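You operate a simulated robot arm through the tools that you are given. There is no shell and no other tool. Be economical: measure what you need, move in short steps, check, and stop when the job is done.

Carry out the task below with a simulated robot arm. There is one attempt and no reset: what you move stays moved.

JOB
Count the hooks on the top of the covered table, then put as many of the hex ends from the top of the covered table on the weight there.
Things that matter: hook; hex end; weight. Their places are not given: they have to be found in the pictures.

Only the result counts: the job must be done as asked and must still hold three seconds after the hand-in. Knocking over, shifting, dropping, spilling or breaking anything else fails it.

ROBOT AND FRAMES
A 6-joint arm with a two-finger parallel gripper, fixed in place. Base frame: the origin is at the foot of the arm, x ahead of it, y to its left, z up; the work surface is at about z = 0. Units: mm, rad, N and s.
With the tool pointing down near the work surface it reaches from about 140 to 580 mm from the base axis. Its first joint turns from -1.152 to 1.152 rad. Payload 2.1 kg.
The tool frame sits at the grasp point between the pads (the TCP): z along the fingers, y along the line on which they close. The tips reach 30 mm beyond it. The gripper opens to 94 mm. The fingers are 28 mm wide and 10 mm thick; the gripper's body (50 by 96 mm) begins 55 mm behind the TCP.
Orientation is that of the tool frame in the base frame, as a unit quaternion [x, y, z, w]. With the fingers straight down and closing along the base's y, the tool's x points along the base's -x, its y along +y and its z along -z.

CONTROLS
- The arm moves only by the tool servo_tool. Its argument "rows" is a list of rows, each a list of 5 numbers: the shift along the tool's x, y, z in mm, then the turn about the tool's z in rad, then the gripper command, from -1 (fully open) to 1 (shut), values between in proportion. In form: [[tx, ty, tz, spin, claw], ...]. A call has 1 to 8 rows; each row shifts and turns the commanded pose from where the row before left it, along the tool's axes as they then stand. Rows are played at 5 a second. More than 50 mm and 0.15 rad between two rows, or a gripper value outside its range, and nothing of the call is played. A pose out of reach is approached as far as the arm can. The call stops where the force on the tool passes 40 N (or 10 N more than at its start, if that is more) or the arm is blocked; 0.2 s more then pass. Each finger travels about 72 mm/s and halts on what it meets, pressing with about 41 N; the grip force reading is that of the motor and also rises with nothing between the fingers. The clock runs only during rows and for 0.2 s after the last one: add rows that do not move to give the fingers time. The reply holds the time, the measured pose of the TCP, the force on the tool along the base axes, the opening and the grip force, in the units named above and with some noise.
- Cameras (640 x 400 px; columns grow to the right, rows downward): "scene" is fixed at [68.2, -383, 477.1]; the picture's right is [0.65, -0.76, 0.00], its down [-0.48, -0.41, -0.77] and it looks along [0.59, 0.50, -0.63] (base axes); focal length 251 px, centre (320, 200). "wrist" rides on the gripper at [-37, 0, -58] in the tool frame; the picture's right is [0.00, -1.00, 0.00], its down [0.97, 0.00, -0.24] and it looks along [0.24, 0.00, 0.97] (tool axes); focal length 218 px, centre (320, 200).
- snapshot(camera): a new picture of that camera. It takes no simulated time.
- point_at(camera, pixels): for up to 12 pixels [column, row] of the newest picture of that camera ("zoom" is the newest enlarged one), the place [x, y, z] in the base frame of the surface seen there, good to about 3 mm. It takes no simulated time.
- enlarge(camera, box): a new picture of the part [left, top, right, bottom] of that camera's present view, enlarged. It takes no simulated time.
- close_job(): hands the job in; it is judged then, once.

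Go step by step. Measure first, check grasps and placings, and put right what went wrong. The budget is 60 turns and 22 pictures, counting those below and the enlarged ones. Unless the task says otherwise, let go and move clear before handing in, and close with one line.

The tools are called after "Emit:" by a JSON object that holds its "api" and its "payload". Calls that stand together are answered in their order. servo_tool: Moves the arm, as the interface text tells. Its arguments: {"type":"object","properties":{"rows":{"type":"array","items":{"type":"array","items":{"type":"number"}}}},"required":["rows"]} The other tools are called the same way: snapshot (camera) takes a picture; point_at (camera, pixels) gives the place of the surface under pixels of a picture; enlarge (camera, box) takes an enlarged picture of a part of a camera's view; close_job () hands the job in.

At the start:

```text
time: 0.0
ee_pos: [235.7, -142.5, 290.9]
tool_rot: [0.0, 1.0, 0.0, 0.001]
contact_force: [0.3, -0.1, -0.3]
grip_width: 93.8
gripper_force: 0.1
```

scene: 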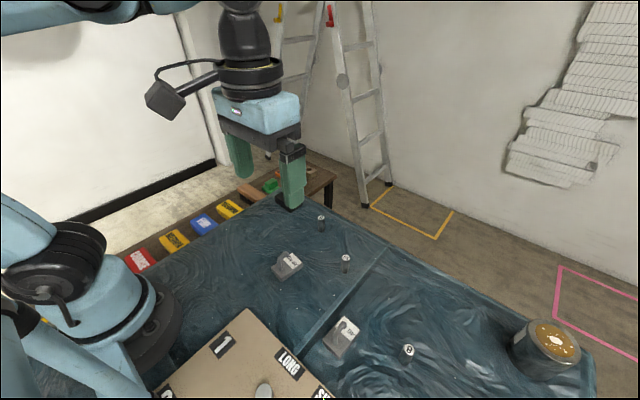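
wrist: 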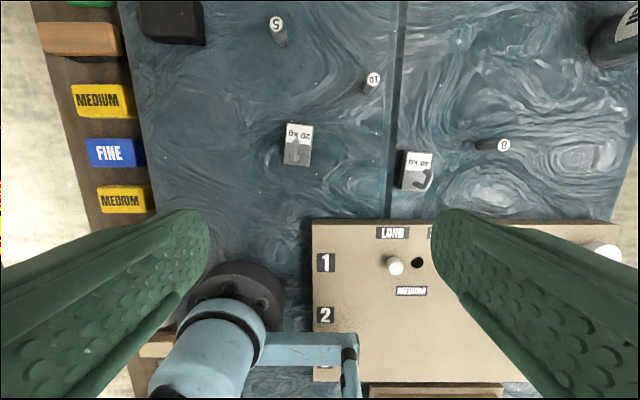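

The pictures show small numbered posts, two labelled blocks, a round can at the right and a board. I'll enlarge to identify each one.

Emit:
{"api": "enlarge", "payload": {"camera": "scene", "box": [240, 190, 440, 390]}}

Emit:
{"api": "enlarge", "payload": {"camera": "scene", "box": [480, 290, 620, 400]}}

Emit:
{"api": "enlarge", "payload": {"camera": "wrist", "box": [220, 0, 640, 260]}}

```text
2.00 times, centred on (340, 290) of scene
```

zoom: 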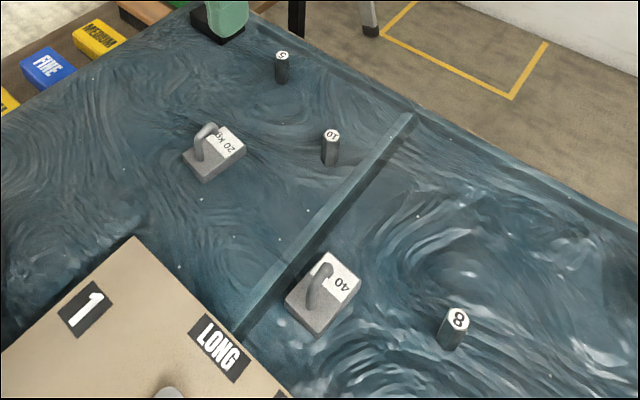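

```text
3.64 times, centred on (550, 345) of scene
```

zoom: 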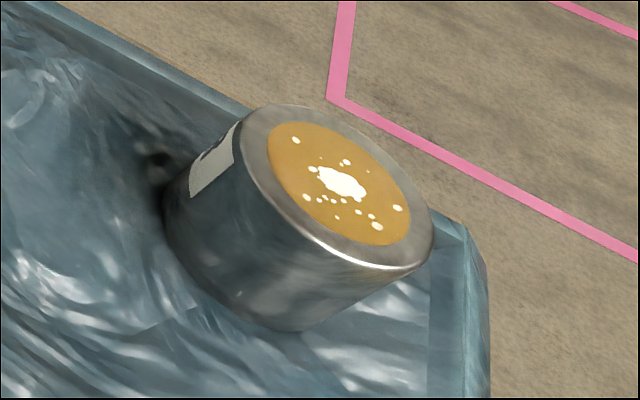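

```text
1.52 times, centred on (430, 130) of wrist
```

zoom: 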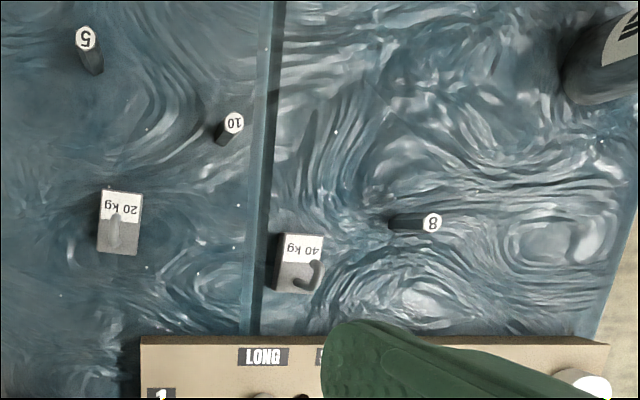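

Two magnetic hooks (20 kg, 40 kg) and three hex posts (5, 8, 10) are visible so far. I'll measure heights and positions, including the ridge, black block and can.

Emit:
{"api": "snapshot", "payload": {"camera": "scene"}}

Emit:
{"api": "point_at", "payload": {"camera": "scene", "pixels": [[321, 217], [346, 257], [409, 349], [290, 258], [347, 325], [555, 340], [340, 240], [420, 300], [350, 305], [230, 350], [285, 205], [500, 380]]}}

Emit:
{"api": "point_at", "payload": {"camera": "wrist", "pixels": [[172, 18], [395, 100], [275, 22], [373, 78], [504, 145], [300, 130], [418, 157], [350, 100], [450, 100], [600, 250], [625, 40], [394, 264]]}}

```text
16 pictures are left
```

scene: 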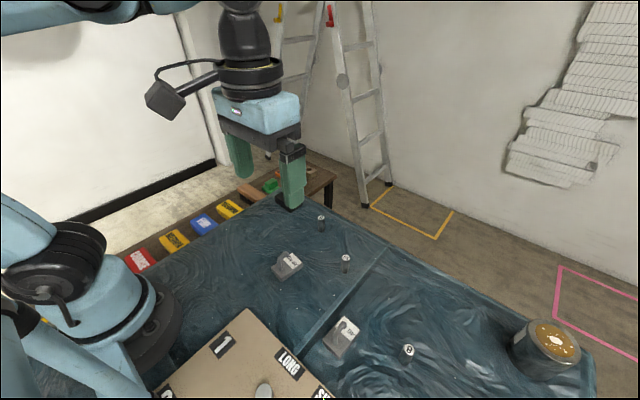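

```text
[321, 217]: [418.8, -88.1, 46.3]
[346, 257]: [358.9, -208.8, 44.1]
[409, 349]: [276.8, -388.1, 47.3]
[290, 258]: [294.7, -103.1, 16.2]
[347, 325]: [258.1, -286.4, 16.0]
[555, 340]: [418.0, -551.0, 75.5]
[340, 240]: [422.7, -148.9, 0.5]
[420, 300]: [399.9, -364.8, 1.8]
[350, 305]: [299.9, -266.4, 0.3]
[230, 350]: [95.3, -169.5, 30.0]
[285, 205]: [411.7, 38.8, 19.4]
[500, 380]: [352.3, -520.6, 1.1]
```

```text
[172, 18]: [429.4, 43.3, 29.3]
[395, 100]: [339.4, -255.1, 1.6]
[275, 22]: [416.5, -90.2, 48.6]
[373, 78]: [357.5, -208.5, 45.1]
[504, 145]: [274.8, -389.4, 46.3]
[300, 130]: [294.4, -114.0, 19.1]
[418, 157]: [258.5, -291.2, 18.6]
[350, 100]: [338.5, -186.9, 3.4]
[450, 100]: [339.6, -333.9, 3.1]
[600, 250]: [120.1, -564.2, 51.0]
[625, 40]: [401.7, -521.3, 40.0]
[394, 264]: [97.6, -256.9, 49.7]
```

The can is out of reach at ~690 mm, and the dark block at (429, 43) is 29 mm high. I'll move over there and look at it, plus the area hidden by the arm.

Emit:
{"api": "servo_tool", "payload": {"rows": [[-30, 35, 0, 0, -1], [-30, 35, 0, 0, -1], [-30, 35, 0, 0, -1], [0, 35, 0, 0, -1], [0, 35, 0, 0, -1], [0, 0, 0, 0, -1]]}}

Emit:
{"api": "snapshot", "payload": {"camera": "wrist"}}

Emit:
{"api": "snapshot", "payload": {"camera": "scene"}}

```text
time: 1.4
ee_pos: [324.4, 32.5, 291.5]
tool_rot: [0.0, 1.0, -0.001, 0.001]
contact_force: [-0.5, -0.2, 0.2]
grip_width: 93.8
gripper_force: 0.0
```

```text
15 pictures are left
```

wrist: 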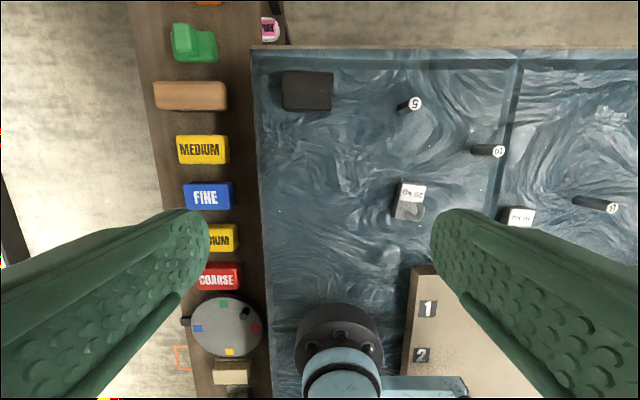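

```text
14 pictures are left
```

scene: 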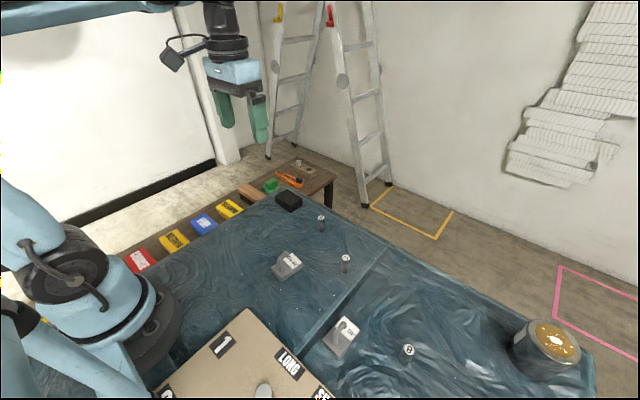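

The dark block near wrist (307, 90) is likely the weight; I'll enlarge it, then inspect the board and right side for further hooks.

Emit:
{"api": "enlarge", "payload": {"camera": "wrist", "box": [250, 40, 450, 165]}}

Emit:
{"api": "servo_tool", "payload": {"rows": [[30, -45, -10, 0, -1], [30, -45, -10, 0, -1], [30, -45, -10, 0, -1], [30, -45, -10, 0, -1], [20, -45, -10, 0, -1], [0, -45, -10, 0, -1], [0, -40, 0, 0, -1], [0, 0, 0, 0, -1]]}}

Emit:
{"api": "snapshot", "payload": {"camera": "wrist"}}

```text
3.20 times, centred on (350, 102) of wrist
```

zoom: 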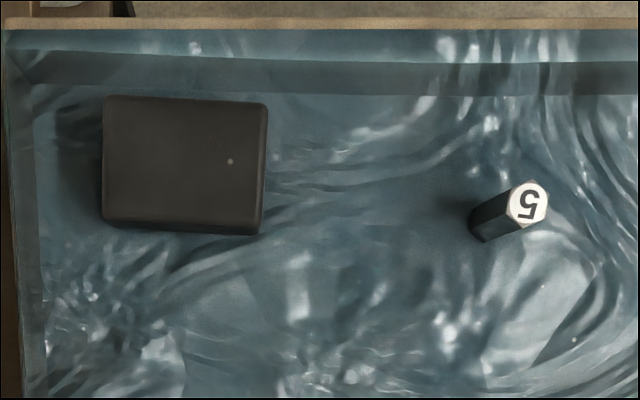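

```text
refused: row 1 steps farther than a row can; nothing moved
```

```text
12 pictures are left
```

wrist: 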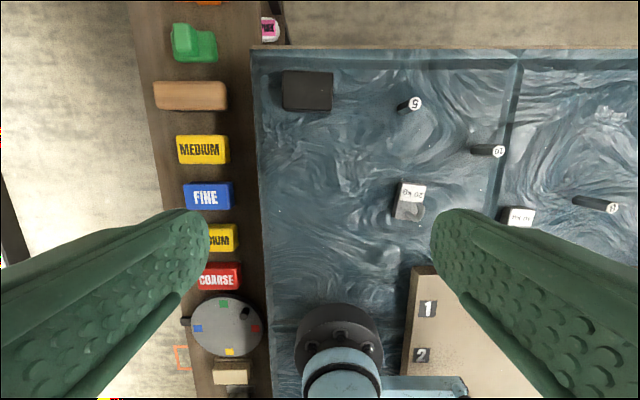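

The dark block is a flat-topped weight. The move was refused as too long a step, so I'll use shorter ones to view the board and right side.

Emit:
{"api": "servo_tool", "payload": {"rows": [[20, -42, 0, 0, -1], [20, -42, 0, 0, -1], [20, -42, 0, 0, -1], [20, -42, 0, 0, -1], [20, -42, 0, 0, -1], [0, -42, 0, 0, -1], [0, -20, 0, 0, -1], [0, 0, 0, 0, -1]]}}

Emit:
{"api": "snapshot", "payload": {"camera": "wrist"}}

```text
time: 3.2
ee_pos: [227.6, -240.5, 290.2]
tool_rot: [0.0, 1.0, 0.0, 0.001]
contact_force: [0.3, -0.4, 0.5]
grip_width: 94.1
gripper_force: 0.1
```

```text
11 pictures are left
```

wrist: 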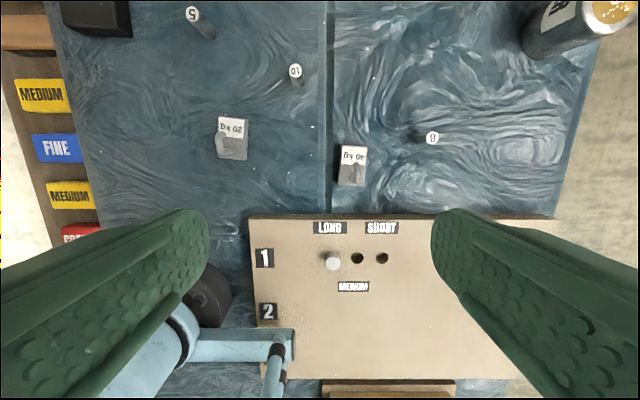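

I count 2 hooks on the covered table (wrist (232, 138) and (352, 165)), so two hex ends go on the dark weight. I'll zoom in on the weight and the "5" and "10" ends to measure them.

Emit:
{"api": "enlarge", "payload": {"camera": "scene", "box": [265, 180, 361, 270]}}

```text
4.44 times, centred on (313, 225) of scene
```

zoom: 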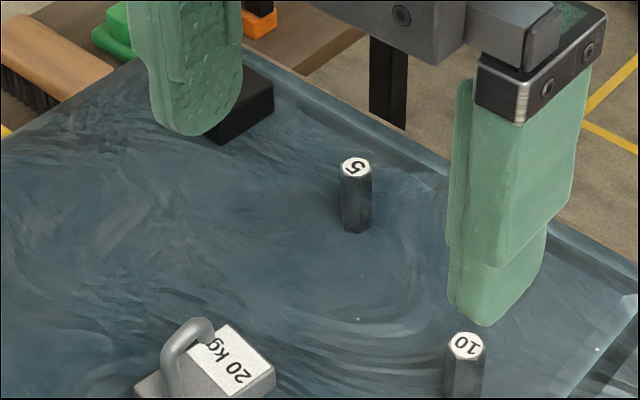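

I'll move above the "5" end at (418, -89) and look down at it and the weight.

Emit:
{"api": "point_at", "payload": {"camera": "zoom", "pixels": [[355, 167], [466, 345], [342, 167], [369, 167], [271, 95], [225, 130]]}}

Emit:
{"api": "servo_tool", "payload": {"rows": [[-35, 30, 0, 0, -1], [-35, 30, 0, 0, -1], [-35, 30, 15, 0, -1], [-35, 30, 20, 0, -1], [-30, 31, 25, 0, -1], [-20, 0, 35, 0, -1], [0, 0, 40, 0, -1], [0, 0, 0, 0, -1]]}}

Emit:
{"api": "snapshot", "payload": {"camera": "wrist"}}

```text
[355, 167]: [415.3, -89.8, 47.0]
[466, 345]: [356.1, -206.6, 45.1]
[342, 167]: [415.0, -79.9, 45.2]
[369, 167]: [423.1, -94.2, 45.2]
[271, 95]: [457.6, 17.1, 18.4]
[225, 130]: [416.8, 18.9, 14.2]
```

```text
refused: row 4 steps farther than a row can; nothing moved
```

```text
9 pictures are left
```

wrist: 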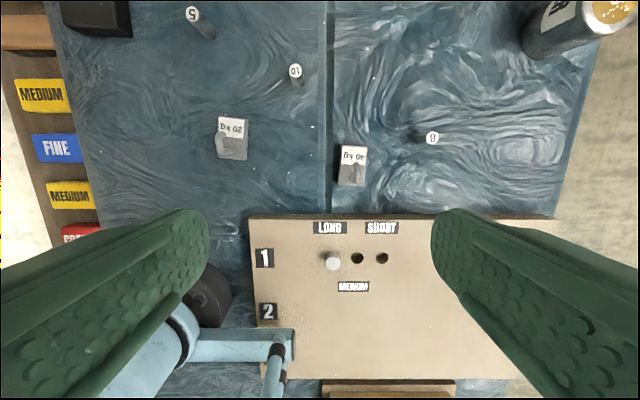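

The step norm was again over 50 mm, so I'll keep each row shorter.

Emit:
{"api": "servo_tool", "payload": {"rows": [[-30, 25, 0, 0, -1], [-30, 25, 10, 0, -1], [-30, 25, 20, 0, -1], [-30, 25, 25, 0, -1], [-30, 25, 25, 0, -1], [-30, 25, 25, 0, -1], [-9, 0, 35, 0, -1], [0, 0, 0, 0, -1]]}}

```text
time: 5.0
ee_pos: [414.2, -87.6, 150.6]
tool_rot: [0.001, 1.0, -0.001, 0.0]
contact_force: [-0.3, -0.1, -0.7]
grip_width: 93.7
gripper_force: 0.0
```

The hand is above the "5"; I'll take a picture to see the hex orientation and the weight.

Emit:
{"api": "snapshot", "payload": {"camera": "wrist"}}

```text
8 pictures are left
```

wrist: 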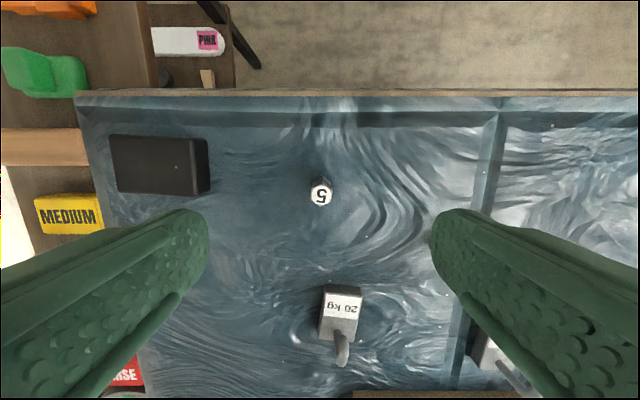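

The hex is at (321, 192) and the weight at (155, 165). I'll enlarge for exact shape.

Emit:
{"api": "enlarge", "payload": {"camera": "wrist", "box": [100, 110, 360, 270]}}

Emit:
{"api": "point_at", "payload": {"camera": "wrist", "pixels": [[115, 140], [191, 142], [188, 191], [119, 187], [155, 165], [313, 192], [329, 192], [321, 184], [321, 200], [321, 192]]}}

```text
2.46 times, centred on (230, 190) of wrist
```

zoom: 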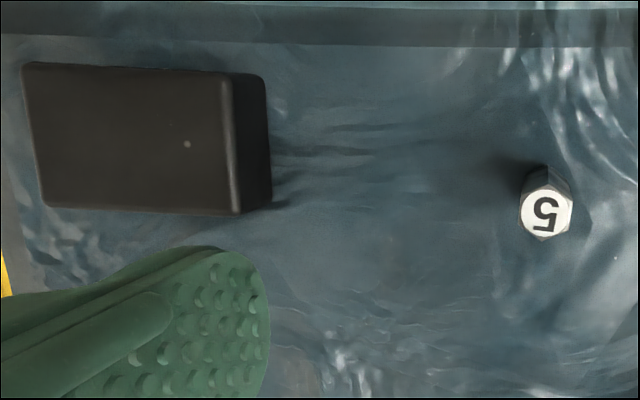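

```text
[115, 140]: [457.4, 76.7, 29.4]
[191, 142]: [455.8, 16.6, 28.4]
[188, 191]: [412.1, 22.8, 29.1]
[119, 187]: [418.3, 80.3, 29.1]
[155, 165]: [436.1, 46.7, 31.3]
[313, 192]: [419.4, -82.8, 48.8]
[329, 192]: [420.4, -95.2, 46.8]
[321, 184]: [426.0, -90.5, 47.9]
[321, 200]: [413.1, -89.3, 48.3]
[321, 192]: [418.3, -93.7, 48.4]
```

The weight's top spans about x 412–458, y 17–80 at z 29; the hex's flats face ±y, so the present hand orientation fits. I'll lower onto the "5" at (418.5, -89).

Emit:
{"api": "servo_tool", "payload": {"rows": [[-4.5, -1.5, 40, 0, -1], [0, 0, 40, 0, -1], [0, 0, 25, 0, -1], [0, 0, 7.5, 0, -1], [0, 0, 0, 0, -1]]}}

```text
time: 6.2
ee_pos: [419.3, -90.4, 39.4]
tool_rot: [0.0, 1.0, 0.0, 0.001]
contact_force: [-0.2, 0.4, 0.1]
grip_width: 94.0
gripper_force: 0.0
```

The hand is in place with no contact, so I'll close.

Emit:
{"api": "servo_tool", "payload": {"rows": [[0, 0, 0, 0, 0.4], [0, 0, 0, 0, 0.4], [0, 0, 0, 0, 0.6], [0, 0, 0, 0, 0.7], [0, 0, 0, 0, 0.8], [0, 0, 0, 0, 1], [0, 0, 0, 0, 1], [0, 0, 0, 0, 1]]}}

```text
time: 8.0
ee_pos: [418.9, -90.6, 38.7]
tool_rot: [0.0, 1.0, 0.0, 0.001]
contact_force: [0.4, 0.2, 0.0]
grip_width: 17.1
gripper_force: 40.6
```

Gripped at 17.1 mm with 40 N. I'll lift and carry it to above (445, 65) on the weight.

Emit:
{"api": "servo_tool", "payload": {"rows": [[0, 0, -25, 0, 1], [0, 0, -35, 0, 1], [-6, 39, 0, 0, 1], [-7, 39, 0, 0, 1], [-7, 39, 0, 0, 1], [-6, 38.5, 0, 0, 1], [0, 0, 0, 0, 1], [0, 0, 0, 0, 1]]}}

Emit:
{"api": "enlarge", "payload": {"camera": "scene", "box": [240, 130, 368, 210]}}

```text
time: 9.8
ee_pos: [446.7, 66.4, 99.6]
tool_rot: [0.001, 1.0, -0.001, 0.001]
contact_force: [-0.4, 0.0, -0.9]
grip_width: 15.7
gripper_force: 41.1
```

```text
5.00 times, centred on (304, 170) of scene
```

zoom: 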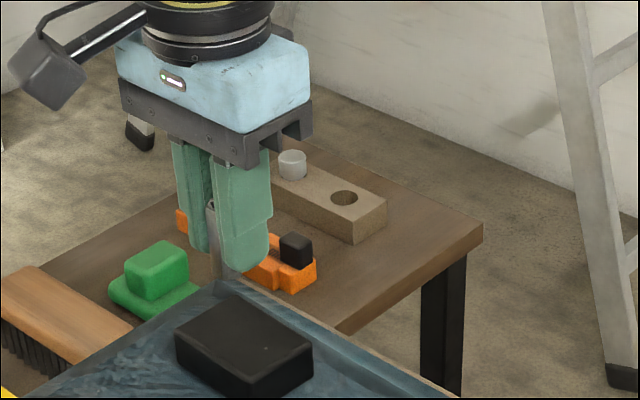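

The end hangs upright in the fingers. I'll lower it slowly to about z 69, a couple of mm at a time near the top.

Emit:
{"api": "servo_tool", "payload": {"rows": [[1, -1, 20, 0, 1], [0, 0, 6, 0, 1], [0, 0, 2, 0, 1], [0, 0, 1, 0, 1], [0, 0, 0, 0, 1]]}}

```text
time: 11.0
ee_pos: [446.9, 62.3, 70.1]
tool_rot: [0.001, 1.0, -0.001, 0.001]
contact_force: [-0.1, -0.6, -1.7]
grip_width: 15.8
gripper_force: 40.8
```

No clear contact yet; a little lower.

Emit:
{"api": "servo_tool", "payload": {"rows": [[0, 0, 0.7, 0, 1], [0, 0, 0.7, 0, 1], [0, 0, 0, 0, 1]]}}

```text
time: 11.8
ee_pos: [446.6, 63.9, 67.8]
tool_rot: [0.001, 1.0, 0.0, 0.0]
contact_force: [-0.3, 0.1, -0.4]
grip_width: 15.7
gripper_force: 41.3
```

Emit:
{"api": "servo_tool", "payload": {"rows": [[0, 0, 0.7, 0, 1], [0, 0, 0, 0, 1]]}}

```text
time: 12.4
ee_pos: [445.9, 63.9, 66.3]
tool_rot: [0.0, 1.0, 0.0, 0.001]
contact_force: [-1.0, 0.1, 0.6]
grip_width: 15.8
gripper_force: 41.1
```

Still no contact force; I continue in small steps, watching for contact.

Emit:
{"api": "servo_tool", "payload": {"rows": [[0, 0, 0.7, 0, 1], [0, 0, 0, 0, 1]]}}

Emit:
{"api": "enlarge", "payload": {"camera": "scene", "box": [240, 140, 336, 215]}}

```text
time: 13.0
ee_pos: [444.9, 63.2, 66.5]
tool_rot: [0.001, 1.0, 0.001, 0.001]
contact_force: [0.2, 0.7, 1.0]
grip_width: 15.8
gripper_force: 40.8
```

```text
5.33 times, centred on (288, 178) of scene
```

zoom: 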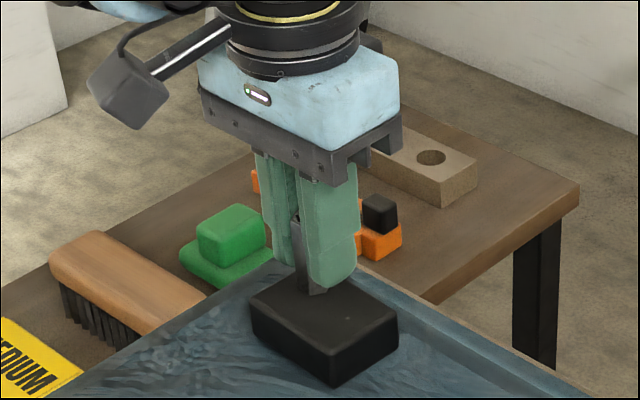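

The end's bottom (310, 293) is right at the weight's top. I'll go down a touch more to feel contact.

Emit:
{"api": "servo_tool", "payload": {"rows": [[0, 0, 0.6, 0, 1], [0, 0, 0.6, 0, 1], [0, 0, 0, 0, 1]]}}

```text
time: 13.8
ee_pos: [445.0, 63.5, 66.8]
tool_rot: [0.0, 1.0, 0.001, 0.001]
contact_force: [1.9, 3.0, 34.5]
grip_width: 15.6
gripper_force: 41.2
```

Contact (34 N up). I'll ease off 1 mm and open modestly.

Emit:
{"api": "servo_tool", "payload": {"rows": [[0, 0, -0.9, 0, 1], [0, 0, 0, 0, 0.6], [0, 0, 0, 0, 0.45], [0, 0, 0, 0, 0.4], [0, 0, 0, 0, 0.4]]}}

```text
time: 15.0
ee_pos: [444.5, 62.9, 67.7]
tool_rot: [0.0, 1.0, 0.0, 0.001]
contact_force: [0.4, 0.5, 0.6]
grip_width: 28.1
gripper_force: 0.1
```

Released; I'll rise straight up and head toward the "10" end at (357, -208).

Emit:
{"api": "servo_tool", "payload": {"rows": [[0, 0, -10, 0, 0.4], [0, 0, -30, 0, 0.4], [0, 0, -45, 0, 0.4], [0, 0, 0, 0, 0.4]]}}

Emit:
{"api": "servo_tool", "payload": {"rows": [[12, -38, 0, 0, 0], [12, -38, 0, 0, -0.5], [12, -38, 0, 0, -1], [12, -38, 0, 0, -1], [12, -38, 0, 0, -1], [12, -38, 0, 0, -1], [15, -42, 0, 0, -1], [0, 0, 0, 0, -1]]}}

Emit:
{"api": "snapshot", "payload": {"camera": "wrist"}}

```text
time: 16.0
ee_pos: [446.5, 65.2, 149.9]
tool_rot: [0.0, 1.0, -0.001, 0.002]
contact_force: [0.4, -0.5, -0.2]
grip_width: 28.3
gripper_force: 0.0
```

```text
time: 17.8
ee_pos: [357.5, -205.8, 150.1]
tool_rot: [0.0, 1.0, 0.0, 0.001]
contact_force: [-0.6, -0.4, -0.5]
grip_width: 94.2
gripper_force: 0.0
```

```text
4 pictures are left
```

wrist: 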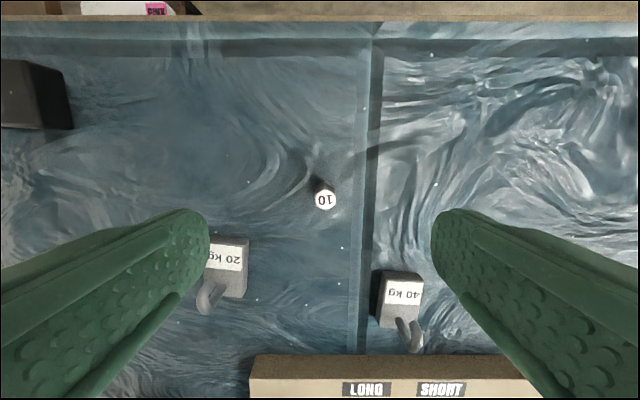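

The "10" is at (325, 200). I'll zoom for its orientation and measure its centre.

Emit:
{"api": "enlarge", "payload": {"camera": "wrist", "box": [285, 170, 365, 220]}}

Emit:
{"api": "point_at", "payload": {"camera": "wrist", "pixels": [[325, 200], [316, 200], [334, 200], [325, 193], [325, 207]]}}

```text
8.00 times, centred on (325, 195) of wrist
```

zoom: 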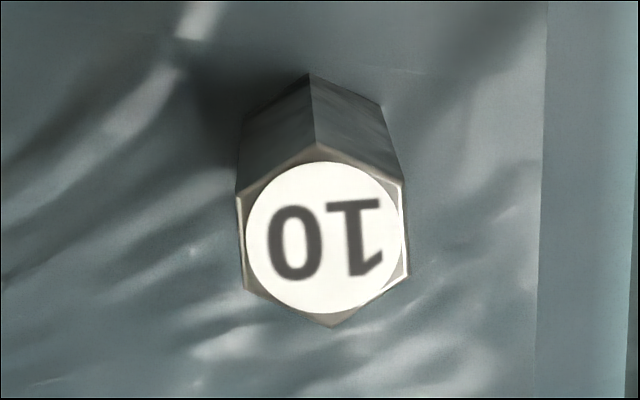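

```text
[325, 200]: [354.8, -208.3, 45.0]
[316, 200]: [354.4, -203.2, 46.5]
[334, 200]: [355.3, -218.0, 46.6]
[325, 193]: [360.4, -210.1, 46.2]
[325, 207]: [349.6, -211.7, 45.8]
```

Flats face ±y (a few degrees off, fine); the centre is about (355.5, -209.5). I'll descend on it.

Emit:
{"api": "servo_tool", "payload": {"rows": [[2, -3.5, 40, 0, -1], [0, 0, 40, 0, -1], [0, 0, 25, 0, -1], [0, 0, 6.5, 0, -1], [0, 0, 0, 0, -1]]}}

Emit:
{"api": "servo_tool", "payload": {"rows": [[0, 0, 0, 0, 0.4], [0, 0, 0, 0, 0.4], [0, 0, 0, 0, 0.6], [0, 0, 0, 0, 0.7], [0, 0, 0, 0, 0.8], [0, 0, 0, 0, 1], [0, 0, 0, 0, 1], [0, 0, 0, 0, 1]]}}

```text
time: 19.0
ee_pos: [355.7, -210.4, 40.6]
tool_rot: [0.0, 1.0, 0.001, 0.001]
contact_force: [0.0, 0.2, -0.4]
grip_width: 94.0
gripper_force: 0.1
```

```text
time: 20.8
ee_pos: [356.3, -209.8, 40.9]
tool_rot: [0.0, 1.0, 0.0, 0.001]
contact_force: [0.2, 0.2, 0.2]
grip_width: 17.0
gripper_force: 41.2
```

Gripped at 17.0 mm. I'll lift it 65 mm and carry it to (426, 30).

Emit:
{"api": "servo_tool", "payload": {"rows": [[0, 0, -25, 0, 1], [0, 0, -40, 0, 1], [-11, 40, 0, 0, 1], [-12, 40, 0, 0, 1], [-12, 40, 0, 0, 1], [-12, 40, 0, 0, 1], [-12, 40, 0, 0, 1], [-11, 40, 0, 0, 1]]}}

Emit:
{"api": "servo_tool", "payload": {"rows": [[0, 0, 0, 0, 1], [0, 0, 0, 0, 1]]}}

Emit:
{"api": "enlarge", "payload": {"camera": "scene", "box": [240, 140, 336, 215]}}

```text
time: 22.6
ee_pos: [427.2, 28.8, 108.1]
tool_rot: [0.0, 1.0, 0.0, 0.001]
contact_force: [0.5, -0.5, -1.4]
grip_width: 15.7
gripper_force: 40.7
```

```text
time: 23.2
ee_pos: [427.2, 30.5, 108.3]
tool_rot: [0.001, 1.0, 0.0, 0.001]
contact_force: [0.2, 0.2, -0.6]
grip_width: 15.5
gripper_force: 40.5
```

```text
5.33 times, centred on (288, 178) of scene
```

zoom: 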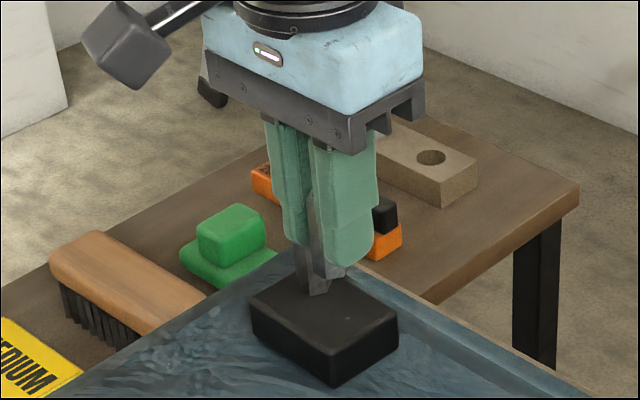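

The first end still stands at about (318, 285) behind the hand. I'll confirm its position before lowering.

Emit:
{"api": "point_at", "payload": {"camera": "zoom", "pixels": [[318, 285], [303, 270], [315, 230], [324, 285], [300, 258]]}}

```text
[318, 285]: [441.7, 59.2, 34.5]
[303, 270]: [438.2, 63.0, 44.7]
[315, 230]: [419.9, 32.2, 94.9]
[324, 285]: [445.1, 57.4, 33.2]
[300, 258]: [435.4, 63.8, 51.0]
```

The first end's near face is at y≈57, so there's clearance. Lowering to just above the weight.

Emit:
{"api": "servo_tool", "payload": {"rows": [[0, 0, 25, 0, 1], [0, 0, 9, 0, 1], [0, 0, 2, 0, 1], [0, 0, 0, 0, 1]]}}

Emit:
{"api": "servo_tool", "payload": {"rows": [[0, 0, 0.7, 0, 1], [0, 0, 0.7, 0, 1], [0, 0, 0, 0, 1]]}}

```text
time: 24.2
ee_pos: [426.5, 31.6, 70.6]
tool_rot: [0.0, 1.0, 0.0, 0.001]
contact_force: [0.2, -1.6, 28.5]
grip_width: 15.6
gripper_force: 41.4
```

```text
time: 25.0
ee_pos: [425.8, 29.8, 67.9]
tool_rot: [0.0, 1.0, 0.001, 0.001]
contact_force: [-0.2, -2.6, 34.3]
grip_width: 15.5
gripper_force: 40.7
```

Contact is firm at 34 N. I'll ease off 1 mm and open just a little (to ~23 mm).

Emit:
{"api": "servo_tool", "payload": {"rows": [[0, 0, -0.9, 0, 1], [0, 0, 0, 0, 0.6], [0, 0, 0, 0, 0.52], [0, 0, 0, 0, 0.52], [0, 0, 0, 0, 0.52]]}}

```text
time: 26.2
ee_pos: [427.2, 30.6, 69.7]
tool_rot: [-0.001, 1.0, 0.0, 0.0]
contact_force: [0.8, -0.4, -0.3]
grip_width: 22.6
gripper_force: 0.0
```

Released cleanly. Rising straight up, then clear to the side.

Emit:
{"api": "servo_tool", "payload": {"rows": [[0, 0, -8, 0, 0.52], [0, 0, -25, 0, 0.52], [0, 0, -45, 0, 0.52], [0, 0, -45, 0, 0.52], [20, -40, 0, 0, 0.52], [20, -40, 0, 0, 0.52], [20, -40, 0, 0, 0.52], [0, 0, 0, 0, 0.52]]}}

Emit:
{"api": "enlarge", "payload": {"camera": "scene", "box": [250, 160, 400, 254]}}

```text
time: 28.0
ee_pos: [367.3, -90.6, 192.0]
tool_rot: [0.001, 1.0, 0.0, 0.002]
contact_force: [0.6, -0.7, 0.4]
grip_width: 22.5
gripper_force: 0.1
```

```text
4.26 times, centred on (325, 207) of scene
```

zoom: 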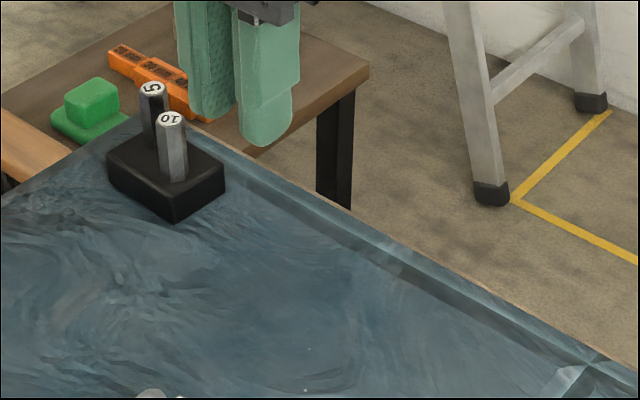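

Both ends, "5" at (152, 90) and "10" at (171, 120), stand upright on the weight and the hand is clear, so I'm handing in.

Emit:
{"api": "close_job", "payload": {}}

```text
The job is handed in.
```

I counted two hooks on the covered table (20 kg and 40 kg) and put two hex ends, "5" and "10", upright on the dark weight block; the job is handed in.
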